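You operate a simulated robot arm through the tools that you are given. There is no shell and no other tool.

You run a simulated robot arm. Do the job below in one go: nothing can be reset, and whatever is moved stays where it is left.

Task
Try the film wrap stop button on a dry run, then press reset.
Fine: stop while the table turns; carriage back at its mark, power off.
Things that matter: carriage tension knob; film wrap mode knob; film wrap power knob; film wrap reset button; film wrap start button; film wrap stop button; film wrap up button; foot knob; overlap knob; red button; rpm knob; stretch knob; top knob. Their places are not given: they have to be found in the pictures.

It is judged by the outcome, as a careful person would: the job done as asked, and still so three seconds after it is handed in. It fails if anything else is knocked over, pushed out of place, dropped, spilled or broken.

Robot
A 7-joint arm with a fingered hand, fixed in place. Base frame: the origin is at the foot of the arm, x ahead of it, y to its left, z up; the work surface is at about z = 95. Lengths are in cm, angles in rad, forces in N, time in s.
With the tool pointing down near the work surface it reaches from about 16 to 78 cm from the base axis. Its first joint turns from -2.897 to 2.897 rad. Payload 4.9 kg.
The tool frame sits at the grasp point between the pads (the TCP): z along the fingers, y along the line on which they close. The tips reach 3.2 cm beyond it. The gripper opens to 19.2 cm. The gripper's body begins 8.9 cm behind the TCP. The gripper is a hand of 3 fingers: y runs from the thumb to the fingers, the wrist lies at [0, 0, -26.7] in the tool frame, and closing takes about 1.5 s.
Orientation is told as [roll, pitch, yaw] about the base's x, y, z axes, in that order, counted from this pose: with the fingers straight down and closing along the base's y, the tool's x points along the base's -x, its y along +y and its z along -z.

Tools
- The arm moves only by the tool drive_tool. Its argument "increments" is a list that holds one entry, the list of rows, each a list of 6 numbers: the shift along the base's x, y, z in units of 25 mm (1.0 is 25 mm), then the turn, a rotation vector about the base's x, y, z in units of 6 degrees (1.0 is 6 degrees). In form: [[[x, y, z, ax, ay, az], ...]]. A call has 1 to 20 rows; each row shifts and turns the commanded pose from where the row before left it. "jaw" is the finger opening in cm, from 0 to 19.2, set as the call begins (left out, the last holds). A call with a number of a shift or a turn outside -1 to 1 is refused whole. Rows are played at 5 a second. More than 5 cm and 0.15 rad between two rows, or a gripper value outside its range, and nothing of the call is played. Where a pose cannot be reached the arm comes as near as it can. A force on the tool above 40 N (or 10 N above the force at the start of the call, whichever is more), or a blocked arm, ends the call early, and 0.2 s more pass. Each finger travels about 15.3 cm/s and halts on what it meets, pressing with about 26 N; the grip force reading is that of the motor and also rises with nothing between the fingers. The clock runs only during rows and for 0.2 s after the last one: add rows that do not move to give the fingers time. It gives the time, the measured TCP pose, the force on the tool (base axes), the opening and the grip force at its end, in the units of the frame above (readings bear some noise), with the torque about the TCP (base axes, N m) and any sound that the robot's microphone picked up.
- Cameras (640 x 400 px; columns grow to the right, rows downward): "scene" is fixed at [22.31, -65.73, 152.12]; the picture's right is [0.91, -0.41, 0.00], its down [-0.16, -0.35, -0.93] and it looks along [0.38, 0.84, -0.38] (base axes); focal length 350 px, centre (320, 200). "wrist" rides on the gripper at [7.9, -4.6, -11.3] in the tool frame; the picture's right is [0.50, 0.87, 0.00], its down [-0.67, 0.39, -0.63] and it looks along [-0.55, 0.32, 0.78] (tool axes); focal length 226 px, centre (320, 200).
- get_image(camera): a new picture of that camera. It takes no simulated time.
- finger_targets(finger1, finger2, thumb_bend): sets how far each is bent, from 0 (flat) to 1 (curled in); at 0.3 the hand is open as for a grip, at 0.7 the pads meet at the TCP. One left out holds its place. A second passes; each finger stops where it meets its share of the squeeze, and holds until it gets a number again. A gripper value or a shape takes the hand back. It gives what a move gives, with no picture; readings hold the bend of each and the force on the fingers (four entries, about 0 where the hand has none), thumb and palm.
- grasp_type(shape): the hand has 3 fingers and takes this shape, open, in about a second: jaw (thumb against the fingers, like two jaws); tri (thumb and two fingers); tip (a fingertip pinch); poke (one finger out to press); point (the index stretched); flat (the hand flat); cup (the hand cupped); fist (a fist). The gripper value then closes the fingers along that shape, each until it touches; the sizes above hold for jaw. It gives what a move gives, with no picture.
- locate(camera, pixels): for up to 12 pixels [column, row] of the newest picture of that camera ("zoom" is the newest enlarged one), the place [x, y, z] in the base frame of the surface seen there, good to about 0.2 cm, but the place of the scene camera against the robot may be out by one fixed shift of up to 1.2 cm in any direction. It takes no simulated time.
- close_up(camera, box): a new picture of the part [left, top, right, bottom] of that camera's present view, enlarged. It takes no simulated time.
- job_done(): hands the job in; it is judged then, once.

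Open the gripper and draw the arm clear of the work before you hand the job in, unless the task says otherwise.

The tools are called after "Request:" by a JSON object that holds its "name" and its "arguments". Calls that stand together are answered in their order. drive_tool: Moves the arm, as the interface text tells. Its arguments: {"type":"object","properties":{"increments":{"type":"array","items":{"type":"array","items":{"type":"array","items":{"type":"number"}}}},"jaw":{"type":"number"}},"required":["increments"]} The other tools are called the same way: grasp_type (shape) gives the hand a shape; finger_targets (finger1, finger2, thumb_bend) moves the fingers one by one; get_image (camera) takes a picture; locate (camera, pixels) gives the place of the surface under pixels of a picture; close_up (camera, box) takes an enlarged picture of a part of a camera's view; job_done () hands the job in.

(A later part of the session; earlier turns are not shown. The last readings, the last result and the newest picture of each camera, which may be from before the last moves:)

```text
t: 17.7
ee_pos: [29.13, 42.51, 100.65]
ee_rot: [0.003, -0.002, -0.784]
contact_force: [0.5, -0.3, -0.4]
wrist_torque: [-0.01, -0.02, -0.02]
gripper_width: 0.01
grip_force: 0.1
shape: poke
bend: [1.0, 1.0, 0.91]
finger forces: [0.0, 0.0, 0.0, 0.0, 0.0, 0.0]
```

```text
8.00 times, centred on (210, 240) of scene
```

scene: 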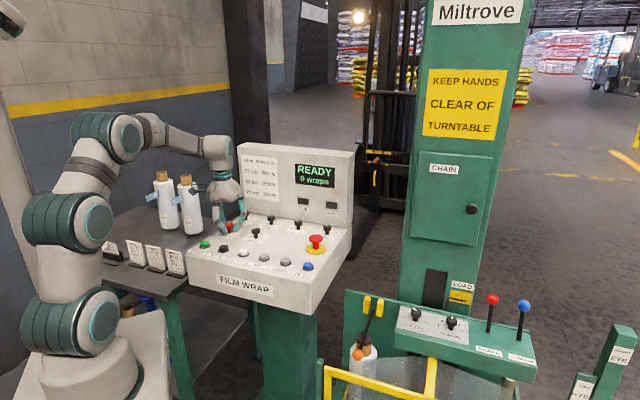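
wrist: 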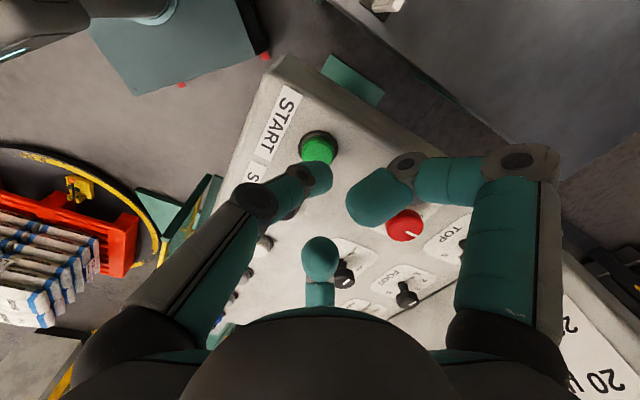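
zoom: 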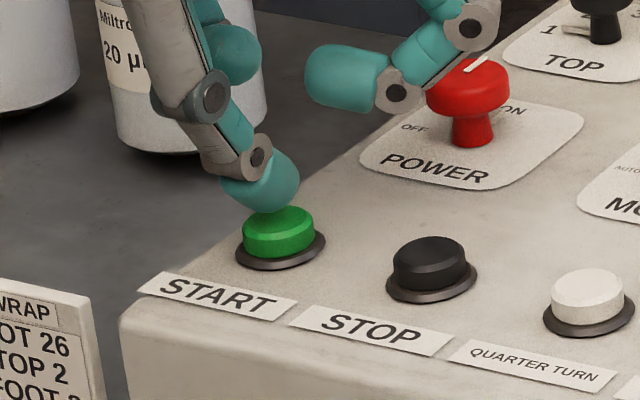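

The tip is above the green button's top with about 1 cm left. I lower in small steps to find the contact.

Request:
{"name": "drive_tool", "arguments": {"increments": [[[0, 0, -0.2, 0, 0, 0], [0, 0, -0.12, 0, 0, 0], [0, 0, -0.06, 0, 0, 0]]]}}

Request:
{"name": "close_up", "arguments": {"camera": "scene", "box": [185, 145, 345, 265]}}

```text
t: 18.5
ee_pos: [28.98, 42.59, 99.81]
ee_rot: [0.001, -0.001, -0.784]
contact_force: [-0.3, 0.3, 0.4]
wrist_torque: [-0.03, -0.04, -0.02]
gripper_width: 0.0
grip_force: 0.0
shape: poke
bend: [1.0, 1.0, 0.91]
finger forces: [0.0, 0.0, 0.1, 0.0, 0.8, 0.0]
```

```text
3.33 times, centred on (265, 205) of scene
```

zoom: 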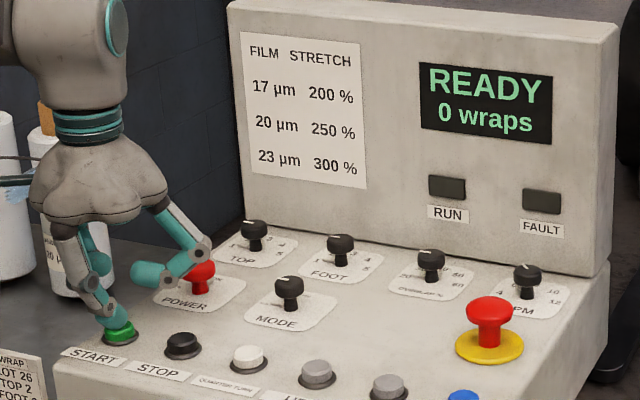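

The thumb reads 0.8 N, so it is just touching at TCP z≈99.8. I press down another 0.4 cm.

Request:
{"name": "drive_tool", "arguments": {"increments": [[[0, 0, -0.08, 0, 0, 0], [0, 0, -0.08, 0, 0, 0]]]}}

Request:
{"name": "close_up", "arguments": {"camera": "scene", "box": [185, 145, 345, 265]}}

```text
t: 19.1
ee_pos: [29.02, 42.59, 99.3]
ee_rot: [0.003, 0.0, -0.785]
contact_force: [-0.8, 0.0, 2.8]
wrist_torque: [0.0, 0.04, 0.01]
gripper_width: 0.0
grip_force: 0.1
shape: poke
bend: [1.0, 1.0, 0.91]
finger forces: [0.1, 0.0, 0.0, 0.0, 2.5, 0.0]
heard: click
```

```text
3.33 times, centred on (265, 205) of scene
```

zoom: 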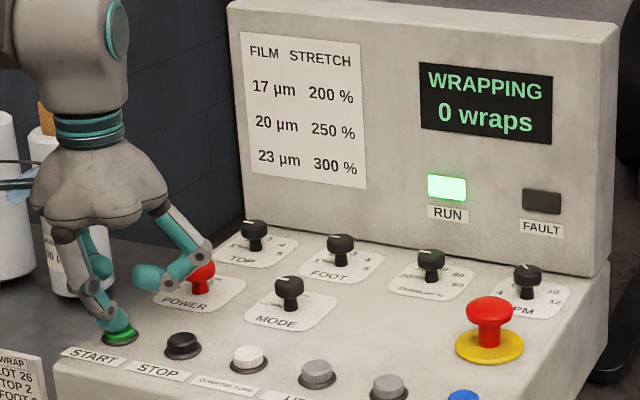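

A click: the display shows WRAPPING and the RUN lamp is lit. I lift, shift (5.03,−5.08) to STOP, and come down to just above its top.

Request:
{"name": "drive_tool", "arguments": {"increments": [[[0, 0, 1, 0, 0, 0], [0.671, -0.677, 0, 0, 0, 0], [0.671, -0.677, 0, 0, 0, 0], [0.67, -0.678, 0, 0, 0, 0], [0, 0, -0.7, 0, 0, 0]]]}}

Request:
{"name": "get_image", "arguments": {"camera": "wrist"}}

Request:
{"name": "get_image", "arguments": {"camera": "scene"}}

Request:
{"name": "close_up", "arguments": {"camera": "scene", "box": [185, 145, 345, 265]}}

```text
t: 20.3
ee_pos: [34.24, 37.29, 100.04]
ee_rot: [0.001, 0.0, -0.784]
contact_force: [-0.3, -0.1, -0.3]
wrist_torque: [-0.02, -0.03, -0.01]
gripper_width: 0.0
grip_force: 0.1
shape: poke
bend: [1.0, 1.0, 0.91]
finger forces: [0.1, 0.0, 0.0, 0.1, 0.0, 0.0]
```

```text
taken
```

wrist: 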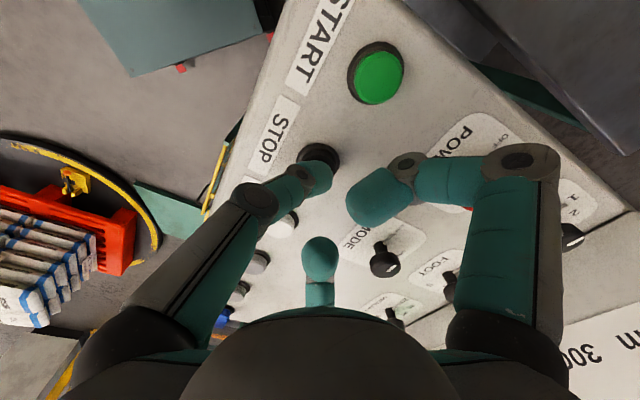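

```text
taken
```

scene: 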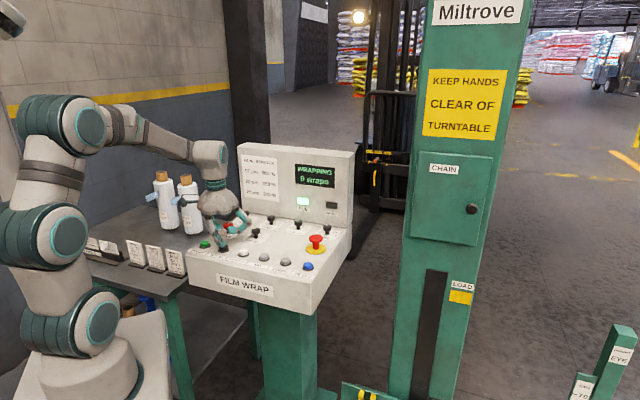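

```text
3.33 times, centred on (265, 205) of scene
```

zoom: 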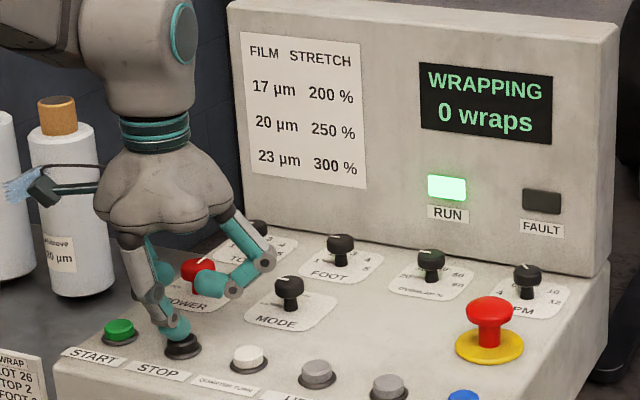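

It is wrapping and the carriage has gone down, but the pallet at wrist (60,240) looks unturned so far. I hold just above STOP and wait briefly to see whether the table turns.

Request:
{"name": "drive_tool", "arguments": {"increments": [[[0, 0, 0, 0, 0, 0], [0, 0, 0, 0, 0, 0], [0, 0, 0, 0, 0, 0]]]}}

Request:
{"name": "get_image", "arguments": {"camera": "wrist"}}

Request:
{"name": "get_image", "arguments": {"camera": "scene"}}

```text
t: 21.1
ee_pos: [34.22, 37.49, 100.01]
ee_rot: [0.002, -0.002, -0.783]
contact_force: [0.0, -0.2, 0.1]
wrist_torque: [-0.01, -0.03, -0.01]
gripper_width: 0.01
grip_force: 0.1
shape: poke
bend: [1.0, 1.0, 0.91]
finger forces: [0.0, 0.0, 0.0, 0.0, 0.0, 0.1]
```

```text
taken
```

wrist: 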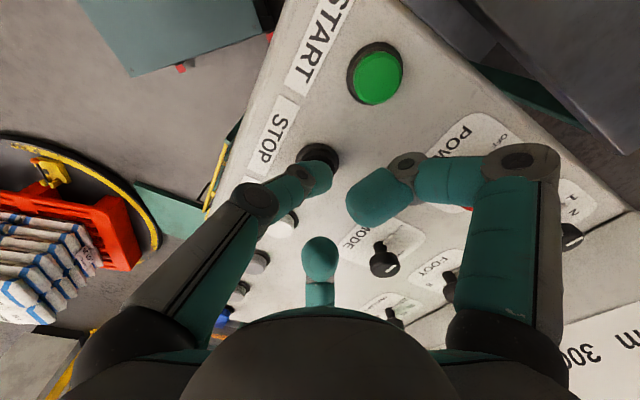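

```text
taken
```

scene: 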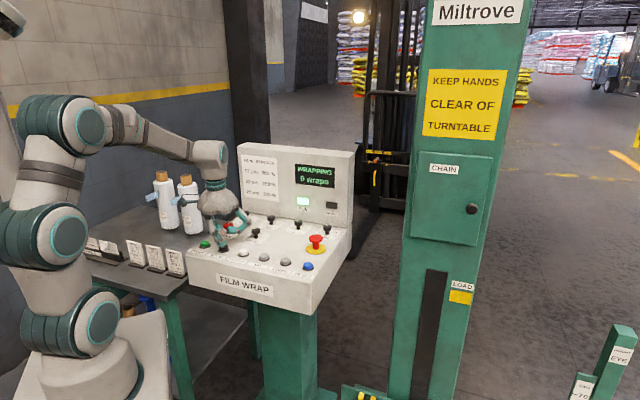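

The clamp has moved from (75,183) to (45,172) and the pallet is turned, so the table is turning now. I press STOP by 0.8 cm.

Request:
{"name": "drive_tool", "arguments": {"increments": [[[0, 0, -0.18, 0, 0, 0], [0, 0, -0.14, 0, 0, 0]]]}}

Request:
{"name": "get_image", "arguments": {"camera": "wrist"}}

Request:
{"name": "close_up", "arguments": {"camera": "scene", "box": [185, 145, 345, 265]}}

```text
t: 21.7
ee_pos: [34.31, 37.46, 99.35]
ee_rot: [0.004, -0.002, -0.784]
contact_force: [0.7, -0.9, 3.2]
wrist_torque: [-0.02, -0.04, 0.0]
gripper_width: 0.0
grip_force: 0.1
shape: poke
bend: [1.0, 1.0, 0.91]
finger forces: [0.1, 0.1, 0.0, 0.1, 3.0, 0.0]
heard: click
```

```text
taken
```

wrist: 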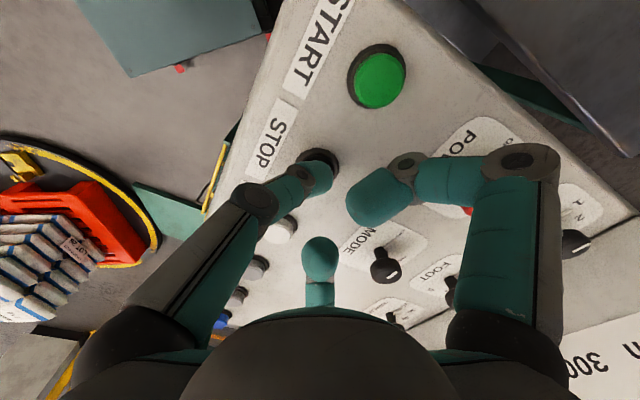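

```text
3.33 times, centred on (265, 205) of scene
```

zoom: 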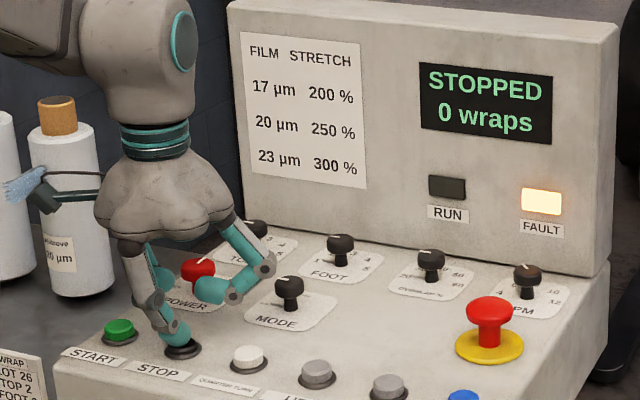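

STOPPED shows and the FAULT lamp is lit: the stop worked while the table turned. I lift and move along the row to above RESET near (54.3,17.1).

Request:
{"name": "drive_tool", "arguments": {"increments": [[[0, 0, 1, 0, 0, 0], [0, 0, 1, 0, 0, 0], [0.898, -0.902, 0.3, 0, 0, 0], [0.898, -0.902, 0.3, 0, 0, 0], [0.898, -0.902, 0, 0, 0, 0], [0.898, -0.902, 0, 0, 0, 0], [0.898, -0.902, 0, 0, 0, 0], [0.898, -0.902, 0, 0, 0, 0], [0.898, -0.902, 0, 0, 0, 0], [0.898, -0.902, 0, 0, 0, 0], [0.898, -0.902, 0, 0, 0, 0], [0, 0, 0, 0, 0, 0]]]}}

Request:
{"name": "get_image", "arguments": {"camera": "wrist"}}

Request:
{"name": "get_image", "arguments": {"camera": "scene"}}

Request:
{"name": "close_up", "arguments": {"camera": "scene", "box": [245, 165, 365, 285]}}

```text
t: 24.3
ee_pos: [54.26, 17.22, 105.65]
ee_rot: [0.001, -0.002, -0.783]
contact_force: [0.6, -0.3, 0.1]
wrist_torque: [0.0, -0.01, 0.0]
gripper_width: 0.0
grip_force: 0.0
shape: poke
bend: [1.0, 1.0, 0.91]
finger forces: [0.0, 0.1, 0.1, 0.0, 0.1, 0.0]
```

```text
taken
```

wrist: 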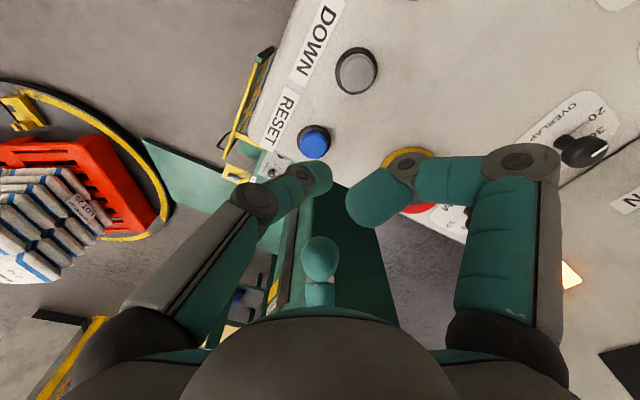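

```text
taken
```

scene: 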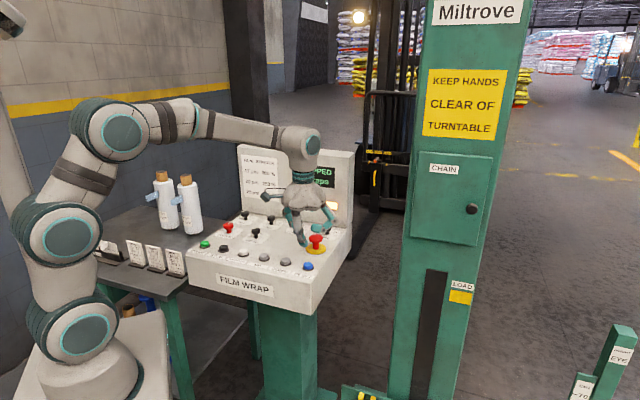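

```text
3.33 times, centred on (305, 225) of scene
```

zoom: 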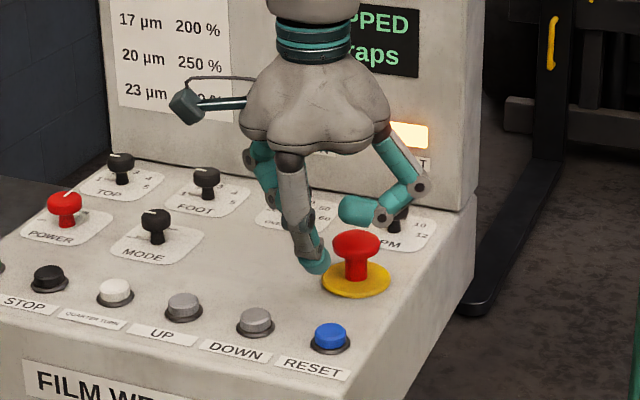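

The poke finger is over RESET's area; the blue button shows at wrist (314,140), and the red emergency button is clear of the curled fingers (about 8 cm). I enlarge and locate the blue button.

Request:
{"name": "close_up", "arguments": {"camera": "wrist", "box": [264, 110, 364, 190]}}

Request:
{"name": "locate", "arguments": {"camera": "zoom", "pixels": [[320, 190], [270, 190], [350, 190], [320, 150], [315, 230], [345, 220]]}}

Request:
{"name": "locate", "arguments": {"camera": "wrist", "pixels": [[418, 208], [430, 158], [385, 160], [375, 210], [360, 215]]}}

```text
5.00 times, centred on (314, 150) of wrist
```

zoom: 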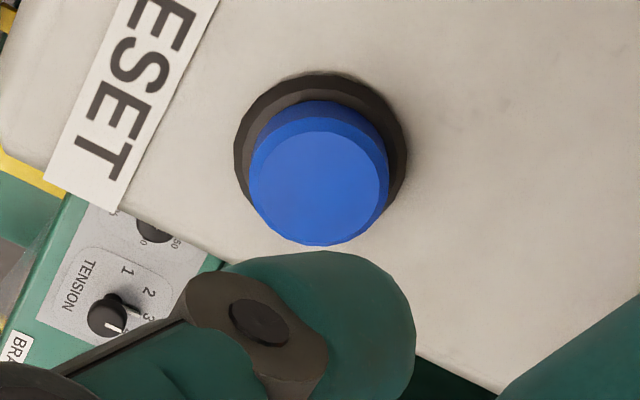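

```text
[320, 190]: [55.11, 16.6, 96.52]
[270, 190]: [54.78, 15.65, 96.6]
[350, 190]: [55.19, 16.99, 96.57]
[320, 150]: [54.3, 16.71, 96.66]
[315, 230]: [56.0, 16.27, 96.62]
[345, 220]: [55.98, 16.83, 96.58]
```

```text
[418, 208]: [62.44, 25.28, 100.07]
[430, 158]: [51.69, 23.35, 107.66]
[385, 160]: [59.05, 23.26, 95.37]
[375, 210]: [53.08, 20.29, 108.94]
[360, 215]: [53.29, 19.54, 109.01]
```

RESET's top centre is about (55.05,16.55,96.6). I shift (+0.75,−0.6) and lower to just above it.

Request:
{"name": "drive_tool", "arguments": {"increments": [[[0.3, -0.24, 0, 0, 0, 0], [0, 0, -0.8, 0, 0, 0], [0, 0, -0.8, 0, 0, 0], [0, 0, -0.6, 0, 0, 0], [0, 0, 0, 0, 0, 0]]]}}

Request:
{"name": "close_up", "arguments": {"camera": "wrist", "box": [270, 110, 430, 230]}}

Request:
{"name": "close_up", "arguments": {"camera": "scene", "box": [265, 185, 355, 285]}}

```text
t: 25.5
ee_pos: [55.02, 16.58, 100.0]
ee_rot: [0.002, -0.001, -0.784]
contact_force: [0.5, -0.6, 0.4]
wrist_torque: [-0.02, 0.01, -0.01]
gripper_width: 0.0
grip_force: 0.0
shape: poke
bend: [1.0, 1.0, 0.91]
finger forces: [0.1, 0.0, 0.1, 0.0, 0.1, 0.0]
```

```text
3.33 times, centred on (350, 170) of wrist
```

zoom: 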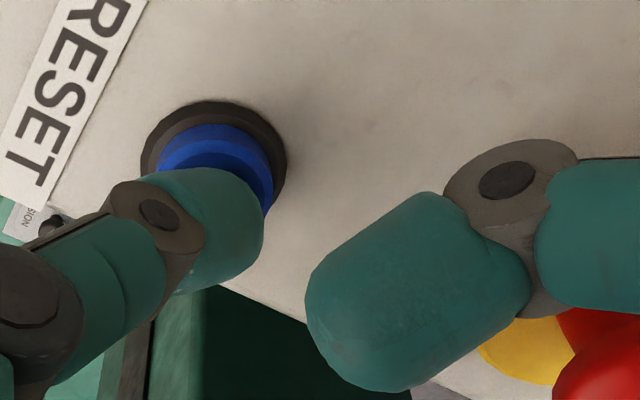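

```text
4.00 times, centred on (310, 235) of scene
```

zoom: 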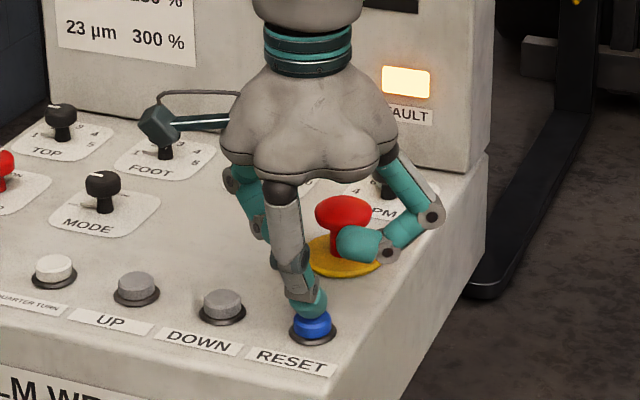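

The tip rests over the blue button with the hand clear of the red one. I press RESET by 0.75 cm.

Request:
{"name": "drive_tool", "arguments": {"increments": [[[0, 0, -0.18, 0, 0, 0], [0, 0, -0.13, 0, 0, 0]]]}}

Request:
{"name": "get_image", "arguments": {"camera": "scene"}}

Request:
{"name": "close_up", "arguments": {"camera": "scene", "box": [245, 145, 365, 285]}}

```text
t: 26.1
ee_pos: [55.07, 16.42, 99.44]
ee_rot: [0.003, -0.001, -0.785]
contact_force: [0.1, 0.9, 2.5]
wrist_torque: [0.06, 0.01, -0.01]
gripper_width: 0.0
grip_force: 0.0
shape: poke
bend: [1.0, 1.0, 0.91]
finger forces: [0.0, 0.1, 0.1, 0.1, 2.1, 0.0]
heard: click
```

```text
taken
```

scene: 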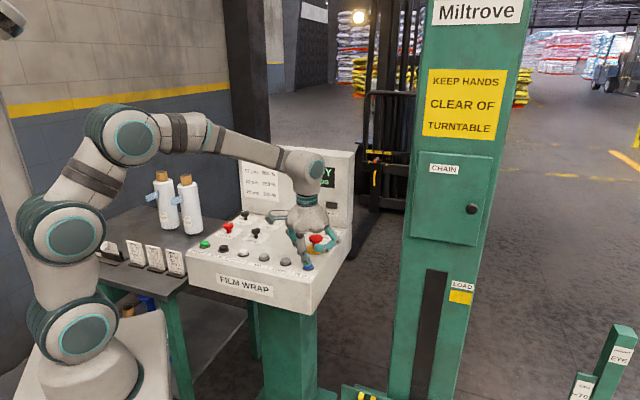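

```text
2.86 times, centred on (305, 215) of scene
```

zoom: 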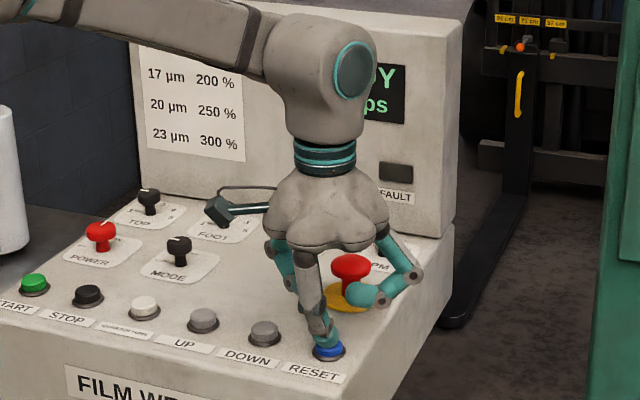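

A click: the FAULT lamp is off and the display shows READY. I lift the hand and watch whether the carriage returns to the LOAD mark by itself.

Request:
{"name": "drive_tool", "arguments": {"increments": [[[0, 0, 1, 0, 0, 0], [0, 0, 1, 0, 0, 0], [0, 0, 1, 0, 0, 0], [0, 0, 0, 0, 0, 0], [0, 0, 0, 0, 0, 0], [0, 0, 0, 0, 0, 0]]]}}

Request:
{"name": "get_image", "arguments": {"camera": "scene"}}

Request:
{"name": "get_image", "arguments": {"camera": "wrist"}}

Request:
{"name": "close_up", "arguments": {"camera": "scene", "box": [245, 145, 365, 285]}}

Request:
{"name": "close_up", "arguments": {"camera": "scene", "box": [320, 260, 500, 400]}}

```text
t: 27.5
ee_pos: [54.95, 16.43, 106.9]
ee_rot: [0.001, -0.004, -0.783]
contact_force: [0.4, -0.9, -0.5]
wrist_torque: [-0.01, 0.02, -0.02]
gripper_width: 0.01
grip_force: 0.0
shape: poke
bend: [1.0, 1.0, 0.91]
finger forces: [0.0, 0.1, 0.0, 0.0, 0.0, 0.0]
```

```text
taken
```

scene: 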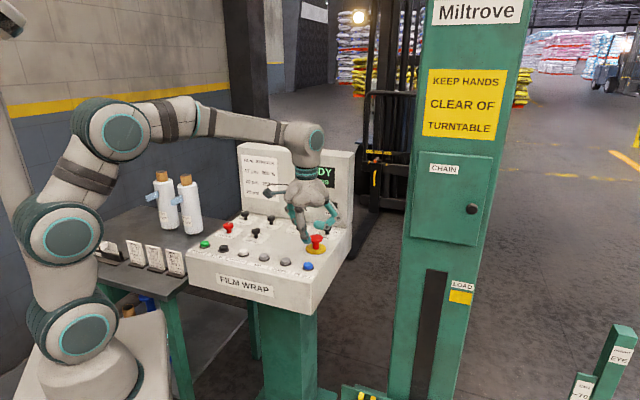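

```text
taken
```

wrist: 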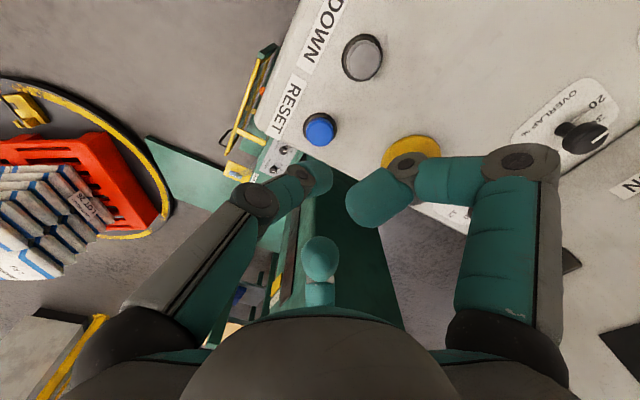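

```text
2.86 times, centred on (305, 215) of scene
```

zoom: 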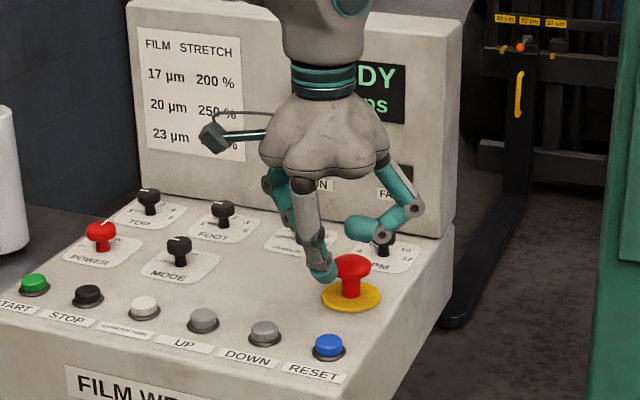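

```text
2.86 times, centred on (410, 330) of scene
```

zoom: 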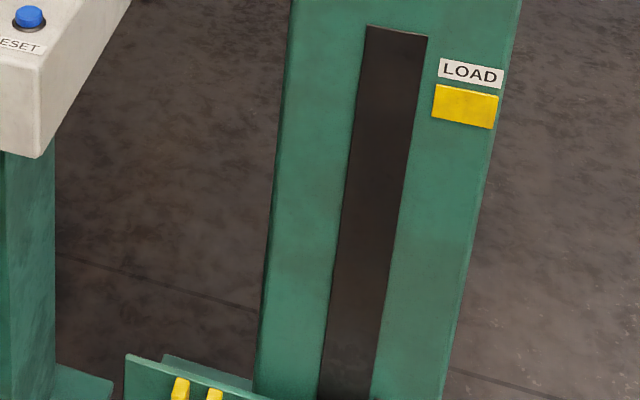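

The carriage stays low at scene (360,392) after RESET, so it does not return by itself; the UP button (third from RESET) should raise it. I move over UP near (44.66,26.92) and lower to just above it.

Request:
{"name": "drive_tool", "arguments": {"increments": [[[-0.823, 0.839, 0, 0, 0, 0], [-0.823, 0.839, 0, 0, 0, 0], [-0.823, 0.839, 0, 0, 0, 0], [-0.823, 0.839, 0, 0, 0, 0], [-0.823, 0.839, 0, 0, 0, 0], [0, 0, 0, 0, 0, 0]]]}}

Request:
{"name": "get_image", "arguments": {"camera": "wrist"}}

Request:
{"name": "close_up", "arguments": {"camera": "wrist", "box": [264, 90, 364, 170]}}

Request:
{"name": "get_image", "arguments": {"camera": "scene"}}

Request:
{"name": "close_up", "arguments": {"camera": "scene", "box": [320, 260, 500, 400]}}

```text
t: 28.9
ee_pos: [44.79, 27.02, 107.0]
ee_rot: [0.001, -0.003, -0.784]
contact_force: [0.4, 0.1, -0.1]
wrist_torque: [0.0, -0.01, 0.0]
gripper_width: 0.01
grip_force: 0.1
shape: poke
bend: [1.0, 1.0, 0.91]
finger forces: [0.1, 0.1, 0.0, 0.0, 0.0, 0.0]
```

```text
taken
```

wrist: 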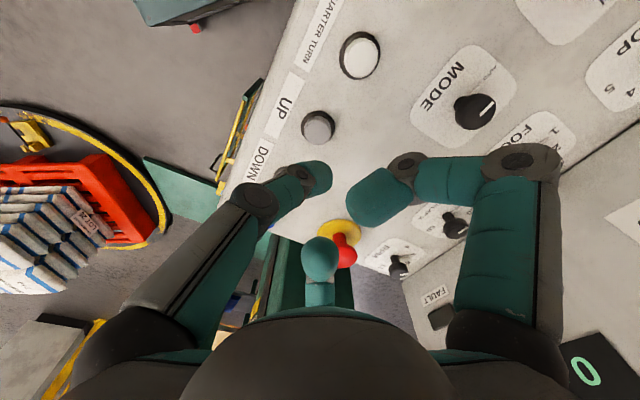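

```text
5.00 times, centred on (314, 130) of wrist
```

zoom: 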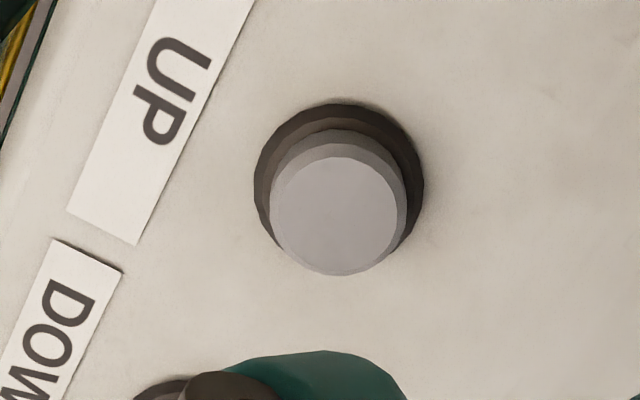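

```text
taken
```

scene: 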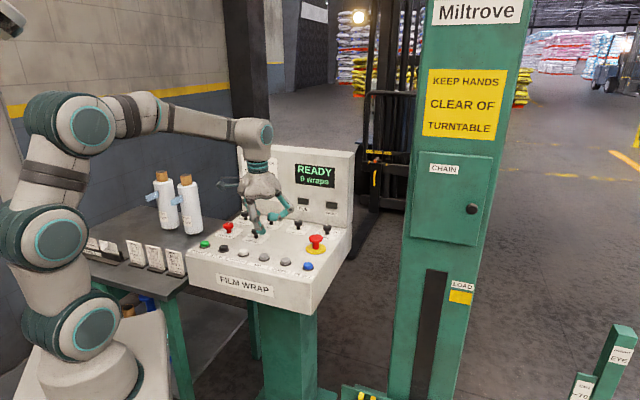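

```text
2.86 times, centred on (410, 330) of scene
```

zoom: 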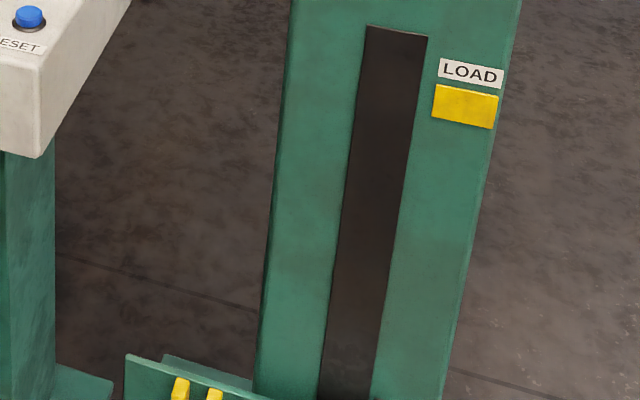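

The display shows READY; the UP button shows at wrist (317,133). I locate its top centre.

Request:
{"name": "close_up", "arguments": {"camera": "wrist", "box": [264, 90, 364, 170]}}

Request:
{"name": "locate", "arguments": {"camera": "zoom", "pixels": [[336, 215], [290, 215], [385, 215], [336, 175], [336, 260]]}}

```text
5.00 times, centred on (314, 130) of wrist
```

zoom: 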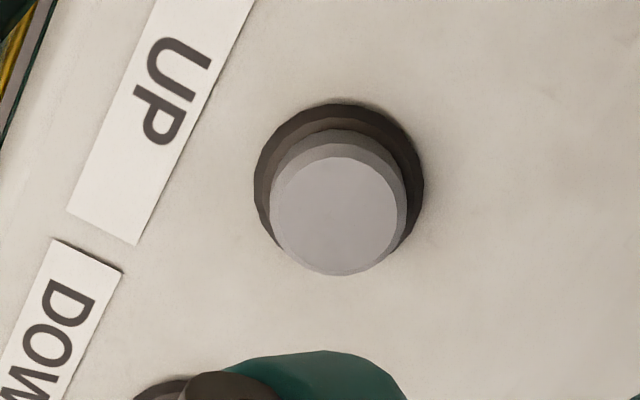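

```text
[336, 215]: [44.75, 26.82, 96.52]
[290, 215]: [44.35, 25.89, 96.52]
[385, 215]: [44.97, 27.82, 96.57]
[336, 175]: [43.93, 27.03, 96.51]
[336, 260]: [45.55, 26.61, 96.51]
```

UP's top centre is (44.72,26.82), right under the finger. I lower 6.75 cm to just above it.

Request:
{"name": "drive_tool", "arguments": {"increments": [[[0, -0.06, -0.9, 0, 0, 0], [0, 0, -0.9, 0, 0, 0], [0, 0, -0.9, 0, 0, 0], [0, 0, 0, 0, 0, 0]]]}}

Request:
{"name": "close_up", "arguments": {"camera": "wrist", "box": [270, 110, 430, 230]}}

Request:
{"name": "close_up", "arguments": {"camera": "scene", "box": [215, 145, 345, 285]}}

```text
t: 29.9
ee_pos: [44.85, 26.88, 100.05]
ee_rot: [0.001, -0.001, -0.782]
contact_force: [0.4, -1.3, 0.4]
wrist_torque: [0.0, 0.02, -0.03]
gripper_width: 0.0
grip_force: 0.0
shape: poke
bend: [1.0, 1.0, 0.91]
finger forces: [0.0, 0.1, 0.0, 0.0, 0.1, 0.0]
```

```text
3.33 times, centred on (350, 170) of wrist
```

zoom: 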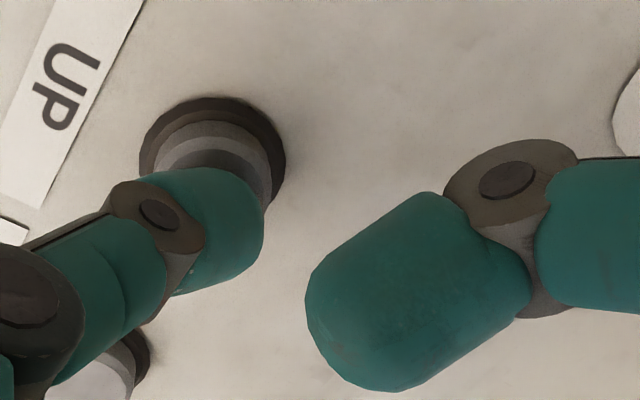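

```text
2.86 times, centred on (280, 215) of scene
```

zoom: 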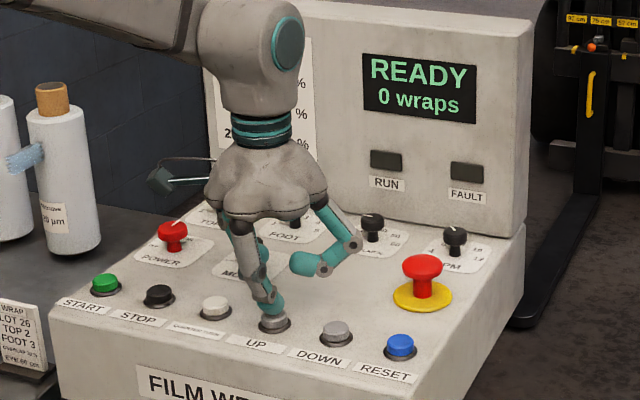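

The tip is over UP in the same position as with RESET. I press it by 0.75 cm for a moment and look at the carriage.

Request:
{"name": "drive_tool", "arguments": {"increments": [[[0, 0, -0.18, 0, 0, 0], [0, 0, -0.13, 0, 0, 0]]]}}

Request:
{"name": "get_image", "arguments": {"camera": "scene"}}

Request:
{"name": "close_up", "arguments": {"camera": "scene", "box": [320, 260, 500, 400]}}

Request:
{"name": "close_up", "arguments": {"camera": "scene", "box": [215, 145, 345, 285]}}

```text
t: 30.5
ee_pos: [44.91, 26.84, 99.5]
ee_rot: [0.003, -0.003, -0.784]
contact_force: [0.5, -0.8, 2.0]
wrist_torque: [-0.03, -0.01, -0.01]
gripper_width: 0.01
grip_force: 0.0
shape: poke
bend: [1.0, 1.0, 0.91]
finger forces: [0.1, 0.0, 0.0, 0.0, 2.3, 0.0]
heard: click
```

```text
taken
```

scene: 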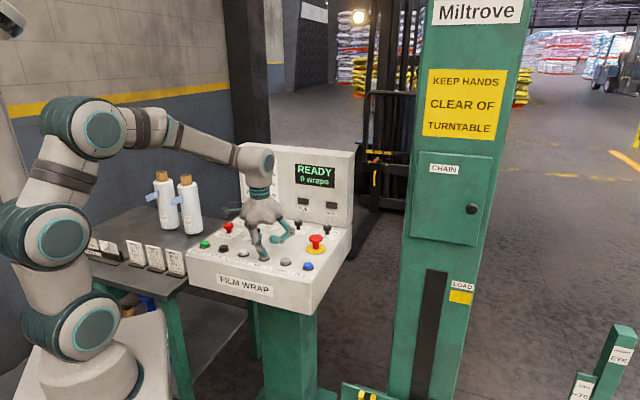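

```text
2.86 times, centred on (410, 330) of scene
```

zoom: 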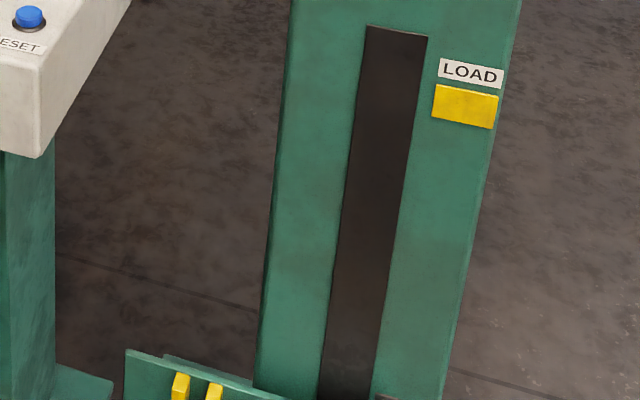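

```text
2.86 times, centred on (280, 215) of scene
```

zoom: 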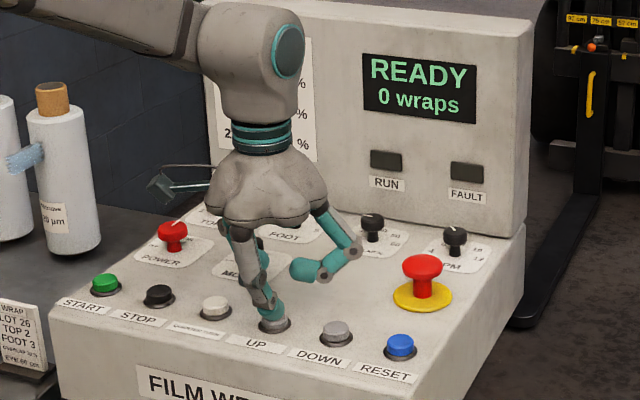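

A click, and the carriage has risen a little (zoom edge from row 355 to 348), so UP works. I hold it pressed for 0.8 s and watch.

Request:
{"name": "drive_tool", "arguments": {"increments": [[[0, 0, 0, 0, 0, 0], [0, 0, 0, 0, 0, 0], [0, 0, 0, 0, 0, 0]]]}}

Request:
{"name": "get_image", "arguments": {"camera": "scene"}}

Request:
{"name": "close_up", "arguments": {"camera": "scene", "box": [320, 260, 500, 400]}}

```text
t: 31.3
ee_pos: [44.75, 26.78, 99.4]
ee_rot: [0.001, -0.001, -0.784]
contact_force: [1.0, -1.8, 2.7]
wrist_torque: [0.0, -0.02, 0.04]
gripper_width: 0.0
grip_force: 0.2
shape: poke
bend: [1.0, 1.0, 0.91]
finger forces: [0.0, 0.0, 0.0, 0.0, 2.3, 0.0]
```

```text
taken
```

scene: 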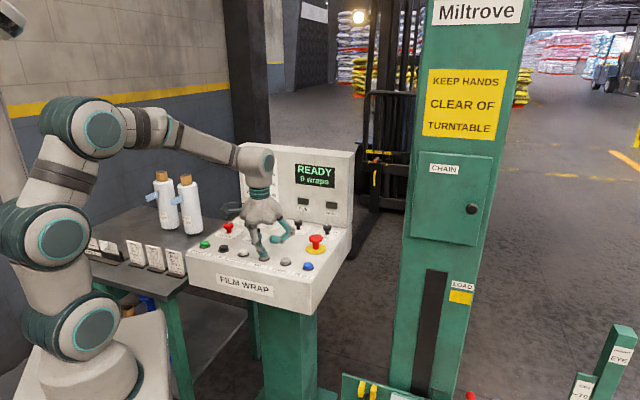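

```text
2.86 times, centred on (410, 330) of scene
```

zoom: 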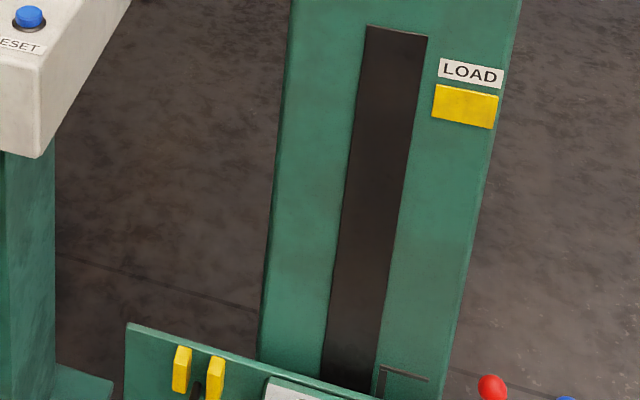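

The carriage rises about 11 px/s; its pointer is at scene (439,390) and was at about (456,299) on the LOAD mark at first. I keep holding for about 4 s and check.

Request:
{"name": "drive_tool", "arguments": {"increments": [[[0, 0, 0, 0, 0, 0], [0, 0, 0, 0, 0, 0], [0, 0, 0, 0, 0, 0], [0, 0, 0, 0, 0, 0], [0, 0, 0, 0, 0, 0], [0, 0, 0, 0, 0, 0], [0, 0, 0, 0, 0, 0], [0, 0, 0, 0, 0, 0], [0, 0, 0, 0, 0, 0], [0, 0, 0, 0, 0, 0], [0, 0, 0, 0, 0, 0], [0, 0, 0, 0, 0, 0], [0, 0, 0, 0, 0, 0], [0, 0, 0, 0, 0, 0], [0, 0, 0, 0, 0, 0], [0, 0, 0, 0, 0, 0], [0, 0, 0, 0, 0, 0], [0, 0, 0, 0, 0, 0]]]}}

Request:
{"name": "get_image", "arguments": {"camera": "scene"}}

Request:
{"name": "close_up", "arguments": {"camera": "scene", "box": [320, 260, 500, 400]}}

```text
t: 35.1
ee_pos: [44.82, 26.9, 99.47]
ee_rot: [0.003, -0.002, -0.783]
contact_force: [0.5, -0.1, 2.0]
wrist_torque: [-0.02, -0.03, 0.04]
gripper_width: 0.0
grip_force: 0.0
shape: poke
bend: [1.0, 1.0, 0.91]
finger forces: [0.0, 0.0, 0.0, 0.0, 2.3, 0.0]
```

```text
taken
```

scene: 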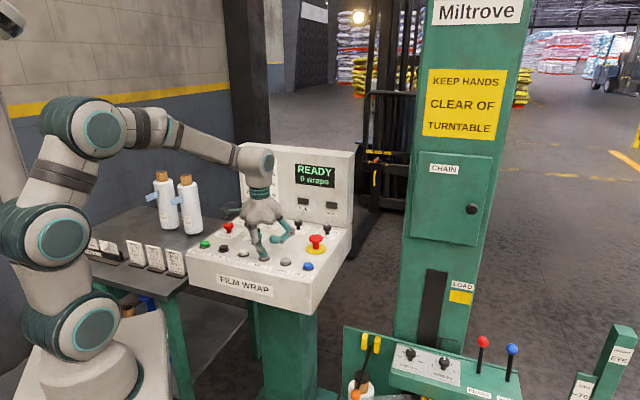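

```text
2.86 times, centred on (410, 330) of scene
```

zoom: 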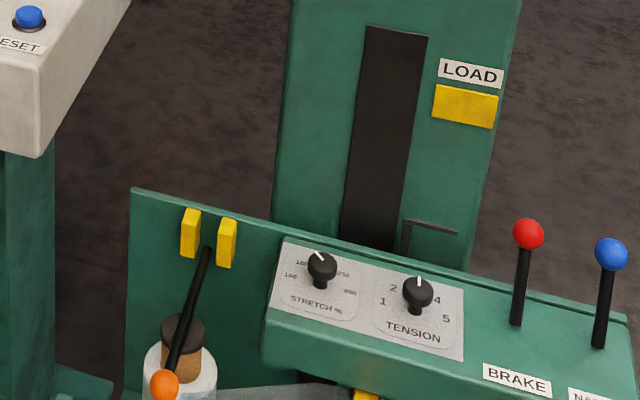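

The pointer is now at zoom (432,226); on the mark it should come to about row 110, some 2.6 s more. I hold for 1.8 s and look again.

Request:
{"name": "drive_tool", "arguments": {"increments": [[[0, 0, 0, 0, 0, 0], [0, 0, 0, 0, 0, 0], [0, 0, 0, 0, 0, 0], [0, 0, 0, 0, 0, 0], [0, 0, 0, 0, 0, 0], [0, 0, 0, 0, 0, 0], [0, 0, 0, 0, 0, 0], [0, 0, 0, 0, 0, 0]]]}}

Request:
{"name": "close_up", "arguments": {"camera": "scene", "box": [320, 260, 500, 400]}}

Request:
{"name": "close_up", "arguments": {"camera": "scene", "box": [400, 260, 480, 310]}}

```text
t: 36.9
ee_pos: [44.81, 26.93, 99.45]
ee_rot: [0.001, -0.002, -0.784]
contact_force: [0.7, -0.4, 2.5]
wrist_torque: [-0.01, 0.0, -0.01]
gripper_width: 0.02
grip_force: 0.0
shape: poke
bend: [1.0, 1.0, 0.91]
finger forces: [0.1, 0.0, 0.0, 0.0, 2.2, 0.1]
```

```text
2.86 times, centred on (410, 330) of scene
```

zoom: 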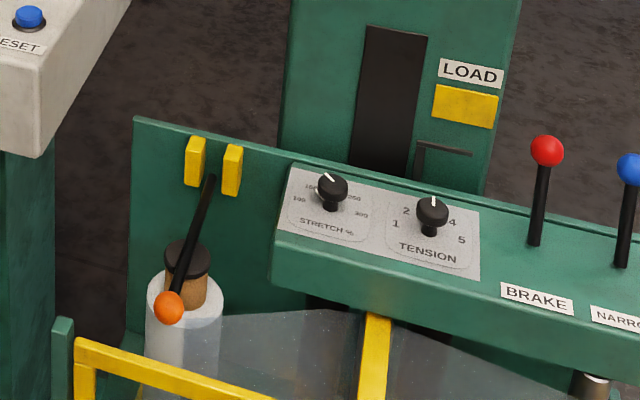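

```text
8.00 times, centred on (440, 285) of scene
```

zoom: 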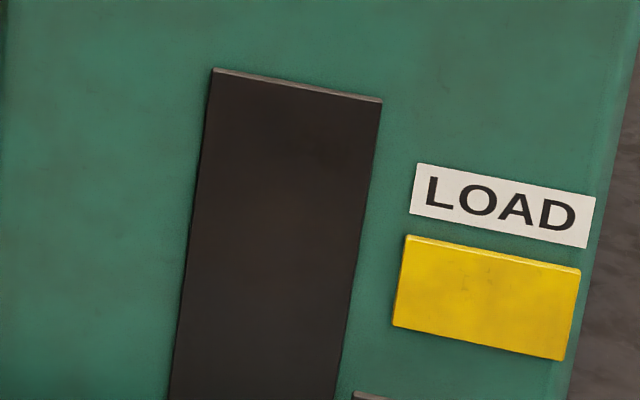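

The pointer's left end is at zoom (418,141) and needs about 37 px more, some 0.85 s at 43 px/s. I hold for 0.6 s more.

Request:
{"name": "drive_tool", "arguments": {"increments": [[[0, 0, 0, 0, 0, 0], [0, 0, 0, 0, 0, 0]]]}}

Request:
{"name": "close_up", "arguments": {"camera": "scene", "box": [400, 260, 480, 310]}}

```text
t: 37.5
ee_pos: [44.82, 26.96, 99.43]
ee_rot: [0.002, -0.002, -0.784]
contact_force: [1.3, -0.1, 2.5]
wrist_torque: [0.02, -0.03, 0.03]
gripper_width: 0.01
grip_force: 0.0
shape: poke
bend: [1.0, 1.0, 0.91]
finger forces: [0.1, 0.1, 0.1, 0.0, 2.2, 0.0]
```

```text
8.00 times, centred on (440, 285) of scene
```

zoom: 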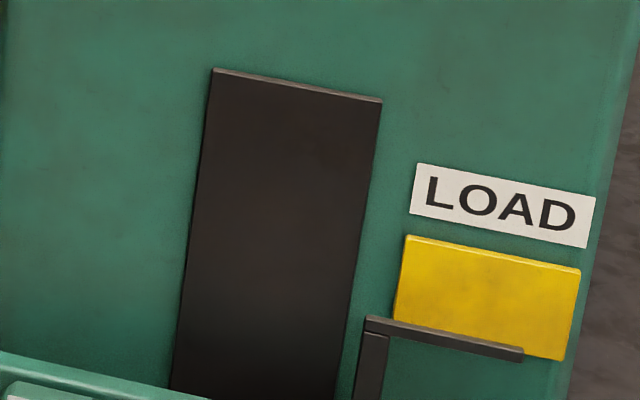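

The pointer's left end is at zoom row 317; at the start it was at row 292, about 0.2 s away. I release UP now with a gentle lift and then rise clear.

Request:
{"name": "drive_tool", "arguments": {"increments": [[[0, 0, 0.3, 0, 0, 0], [0, 0, 1, 0, 0, 0], [0, 0, 1, 0, 0, 0], [0, 0, 0, 0, 0, 0]]]}}

Request:
{"name": "close_up", "arguments": {"camera": "scene", "box": [400, 260, 480, 310]}}

Request:
{"name": "get_image", "arguments": {"camera": "scene"}}

Request:
{"name": "get_image", "arguments": {"camera": "wrist"}}

```text
t: 38.5
ee_pos: [44.7, 26.81, 105.35]
ee_rot: [0.002, -0.001, -0.783]
contact_force: [-0.3, -0.9, 0.7]
wrist_torque: [-0.03, -0.01, -0.01]
gripper_width: 0.01
grip_force: 0.1
shape: poke
bend: [1.0, 1.0, 0.91]
finger forces: [0.1, 0.0, 0.0, 0.0, 0.0, 0.1]
```

```text
8.00 times, centred on (440, 285) of scene
```

zoom: 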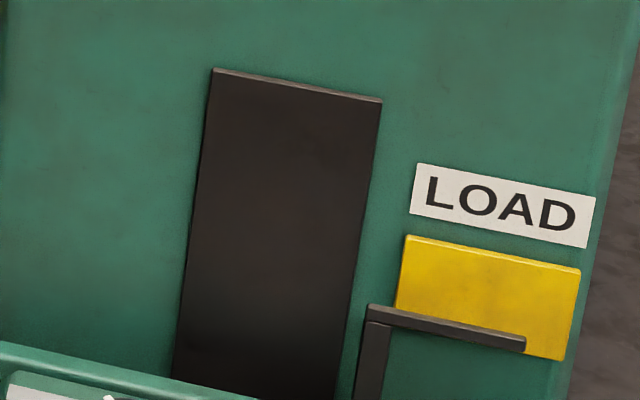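

```text
taken
```

scene: 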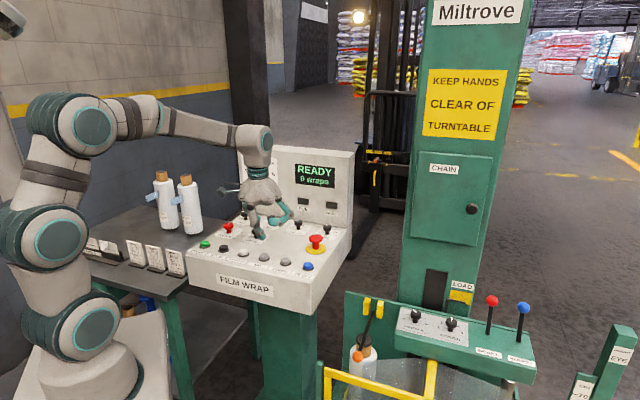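

```text
taken
```

wrist: 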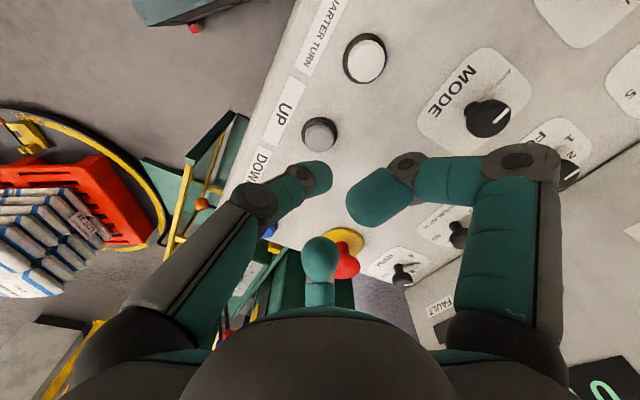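

The pointer lies on the yellow mark now, with its left end at zoom row 305 against 292 at the start. I measure the remaining difference with locate.

Request:
{"name": "close_up", "arguments": {"camera": "scene", "box": [440, 280, 480, 310]}}

Request:
{"name": "locate", "arguments": {"camera": "zoom", "pixels": [[200, 290], [300, 305], [400, 325], [200, 180], [200, 120], [400, 200], [400, 370], [330, 180]]}}

```text
13.33 times, centred on (460, 295) of scene
```

zoom: 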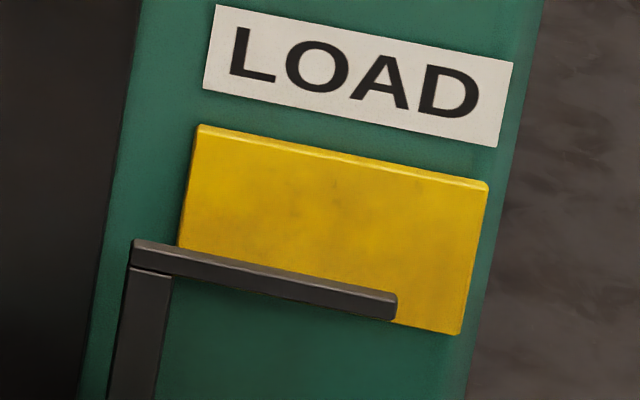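

```text
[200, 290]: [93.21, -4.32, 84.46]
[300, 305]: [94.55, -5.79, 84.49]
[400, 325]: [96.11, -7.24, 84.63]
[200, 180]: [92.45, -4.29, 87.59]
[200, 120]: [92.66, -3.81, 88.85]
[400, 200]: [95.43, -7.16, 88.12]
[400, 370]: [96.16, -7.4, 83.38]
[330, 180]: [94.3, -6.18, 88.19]
```

The scale here is about 0.34 cm per px, so the pointer is some 0.6 cm below its first place. I locate the bar itself against the yellow plate.

Request:
{"name": "locate", "arguments": {"camera": "zoom", "pixels": [[265, 278], [160, 257], [350, 300], [220, 268], [140, 300], [190, 140], [182, 235], [470, 195], [455, 325], [265, 220]]}}

```text
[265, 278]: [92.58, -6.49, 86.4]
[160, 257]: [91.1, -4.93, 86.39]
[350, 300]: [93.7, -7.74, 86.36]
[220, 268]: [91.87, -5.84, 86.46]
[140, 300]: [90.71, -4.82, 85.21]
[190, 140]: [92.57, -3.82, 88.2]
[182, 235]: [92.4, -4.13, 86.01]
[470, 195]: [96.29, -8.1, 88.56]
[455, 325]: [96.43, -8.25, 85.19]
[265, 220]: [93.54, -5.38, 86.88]
```

The bar is at z≈86.4 on a plate spanning about 84.9–88.5, within about 0.5 cm of its first place, so the carriage is back on its mark. Now I raise and carry the hand over the power knob at (38.05,48.78).

Request:
{"name": "drive_tool", "arguments": {"increments": [[[0, 0, 1, 0, 0, 0], [0, 0, 1, 0, 0, 0], [0, 0, 0.8, 0, 0, 0], [-0.2956, 0.9767, 0, 0, 0, 0], [-0.2956, 0.9767, 0, 0, 0, 0], [-0.2956, 0.9767, 0, 0, 0, 0], [-0.2956, 0.9767, 0, 0, 0, 0], [-0.2956, 0.9767, 0, 0, 0, 0], [-0.2956, 0.9767, 0, 0, 0, 0], [-0.2956, 0.9767, 0, 0, 0, 0], [-0.2956, 0.9767, 0, 0, 0, 0], [-0.2956, 0.9767, 0, 0, 0, 0], [0, 0, 0, 0, 0, 0]]]}}

Request:
{"name": "grasp_type", "arguments": {"shape": "jaw"}}

Request:
{"name": "drive_tool", "arguments": {"increments": [[[0, 0, 0, 0, 0, 0], [0, 0, 0, 0, 0, 0], [0, 0, 0, 0, 0, 0], [0, 0, 0, 0, 0, 0]]], "jaw": 8}}

Request:
{"name": "get_image", "arguments": {"camera": "wrist"}}

Request:
{"name": "get_image", "arguments": {"camera": "scene"}}

```text
t: 41.3
ee_pos: [38.12, 48.96, 112.31]
ee_rot: [0.001, -0.002, -0.784]
contact_force: [0.0, 0.4, -0.6]
wrist_torque: [-0.01, 0.0, 0.01]
gripper_width: 0.03
grip_force: 0.1
shape: poke
bend: [1.0, 1.0, 0.91]
finger forces: [0.0, 0.0, 0.1, 0.0, 0.1, 0.0]
```

```text
t: 42.2
ee_pos: [38.2, 48.85, 112.22]
ee_rot: [0.0, -0.002, -0.784]
contact_force: [-0.3, -0.1, 0.6]
wrist_torque: [0.0, 0.02, -0.01]
gripper_width: 19.17
grip_force: 0.0
shape: jaw
bend: [0.3, 0.3, 0.3]
finger forces: [0.0, 0.0, 0.0, 0.0, 0.1, 0.0]
```

```text
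t: 43.2
ee_pos: [38.17, 48.86, 112.11]
ee_rot: [0.002, -0.002, -0.782]
contact_force: [-0.8, 0.2, -0.8]
wrist_torque: [0.02, -0.02, 0.02]
gripper_width: 8.06
grip_force: 0.1
shape: jaw
bend: [0.41, 0.41, 0.7]
finger forces: [0.0, 0.0, 0.0, 0.1, 0.1, 0.0]
```

```text
taken
```

wrist: 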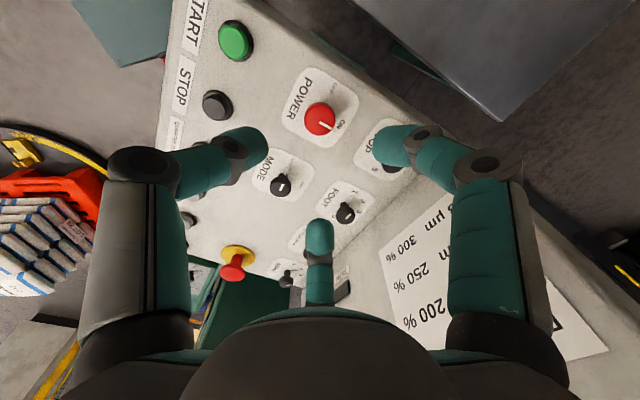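

```text
taken
```

scene: 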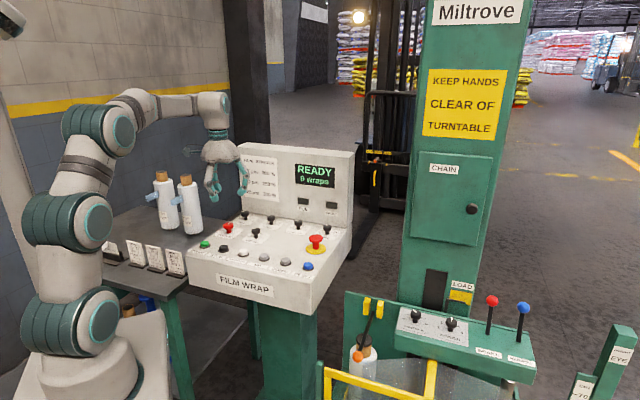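

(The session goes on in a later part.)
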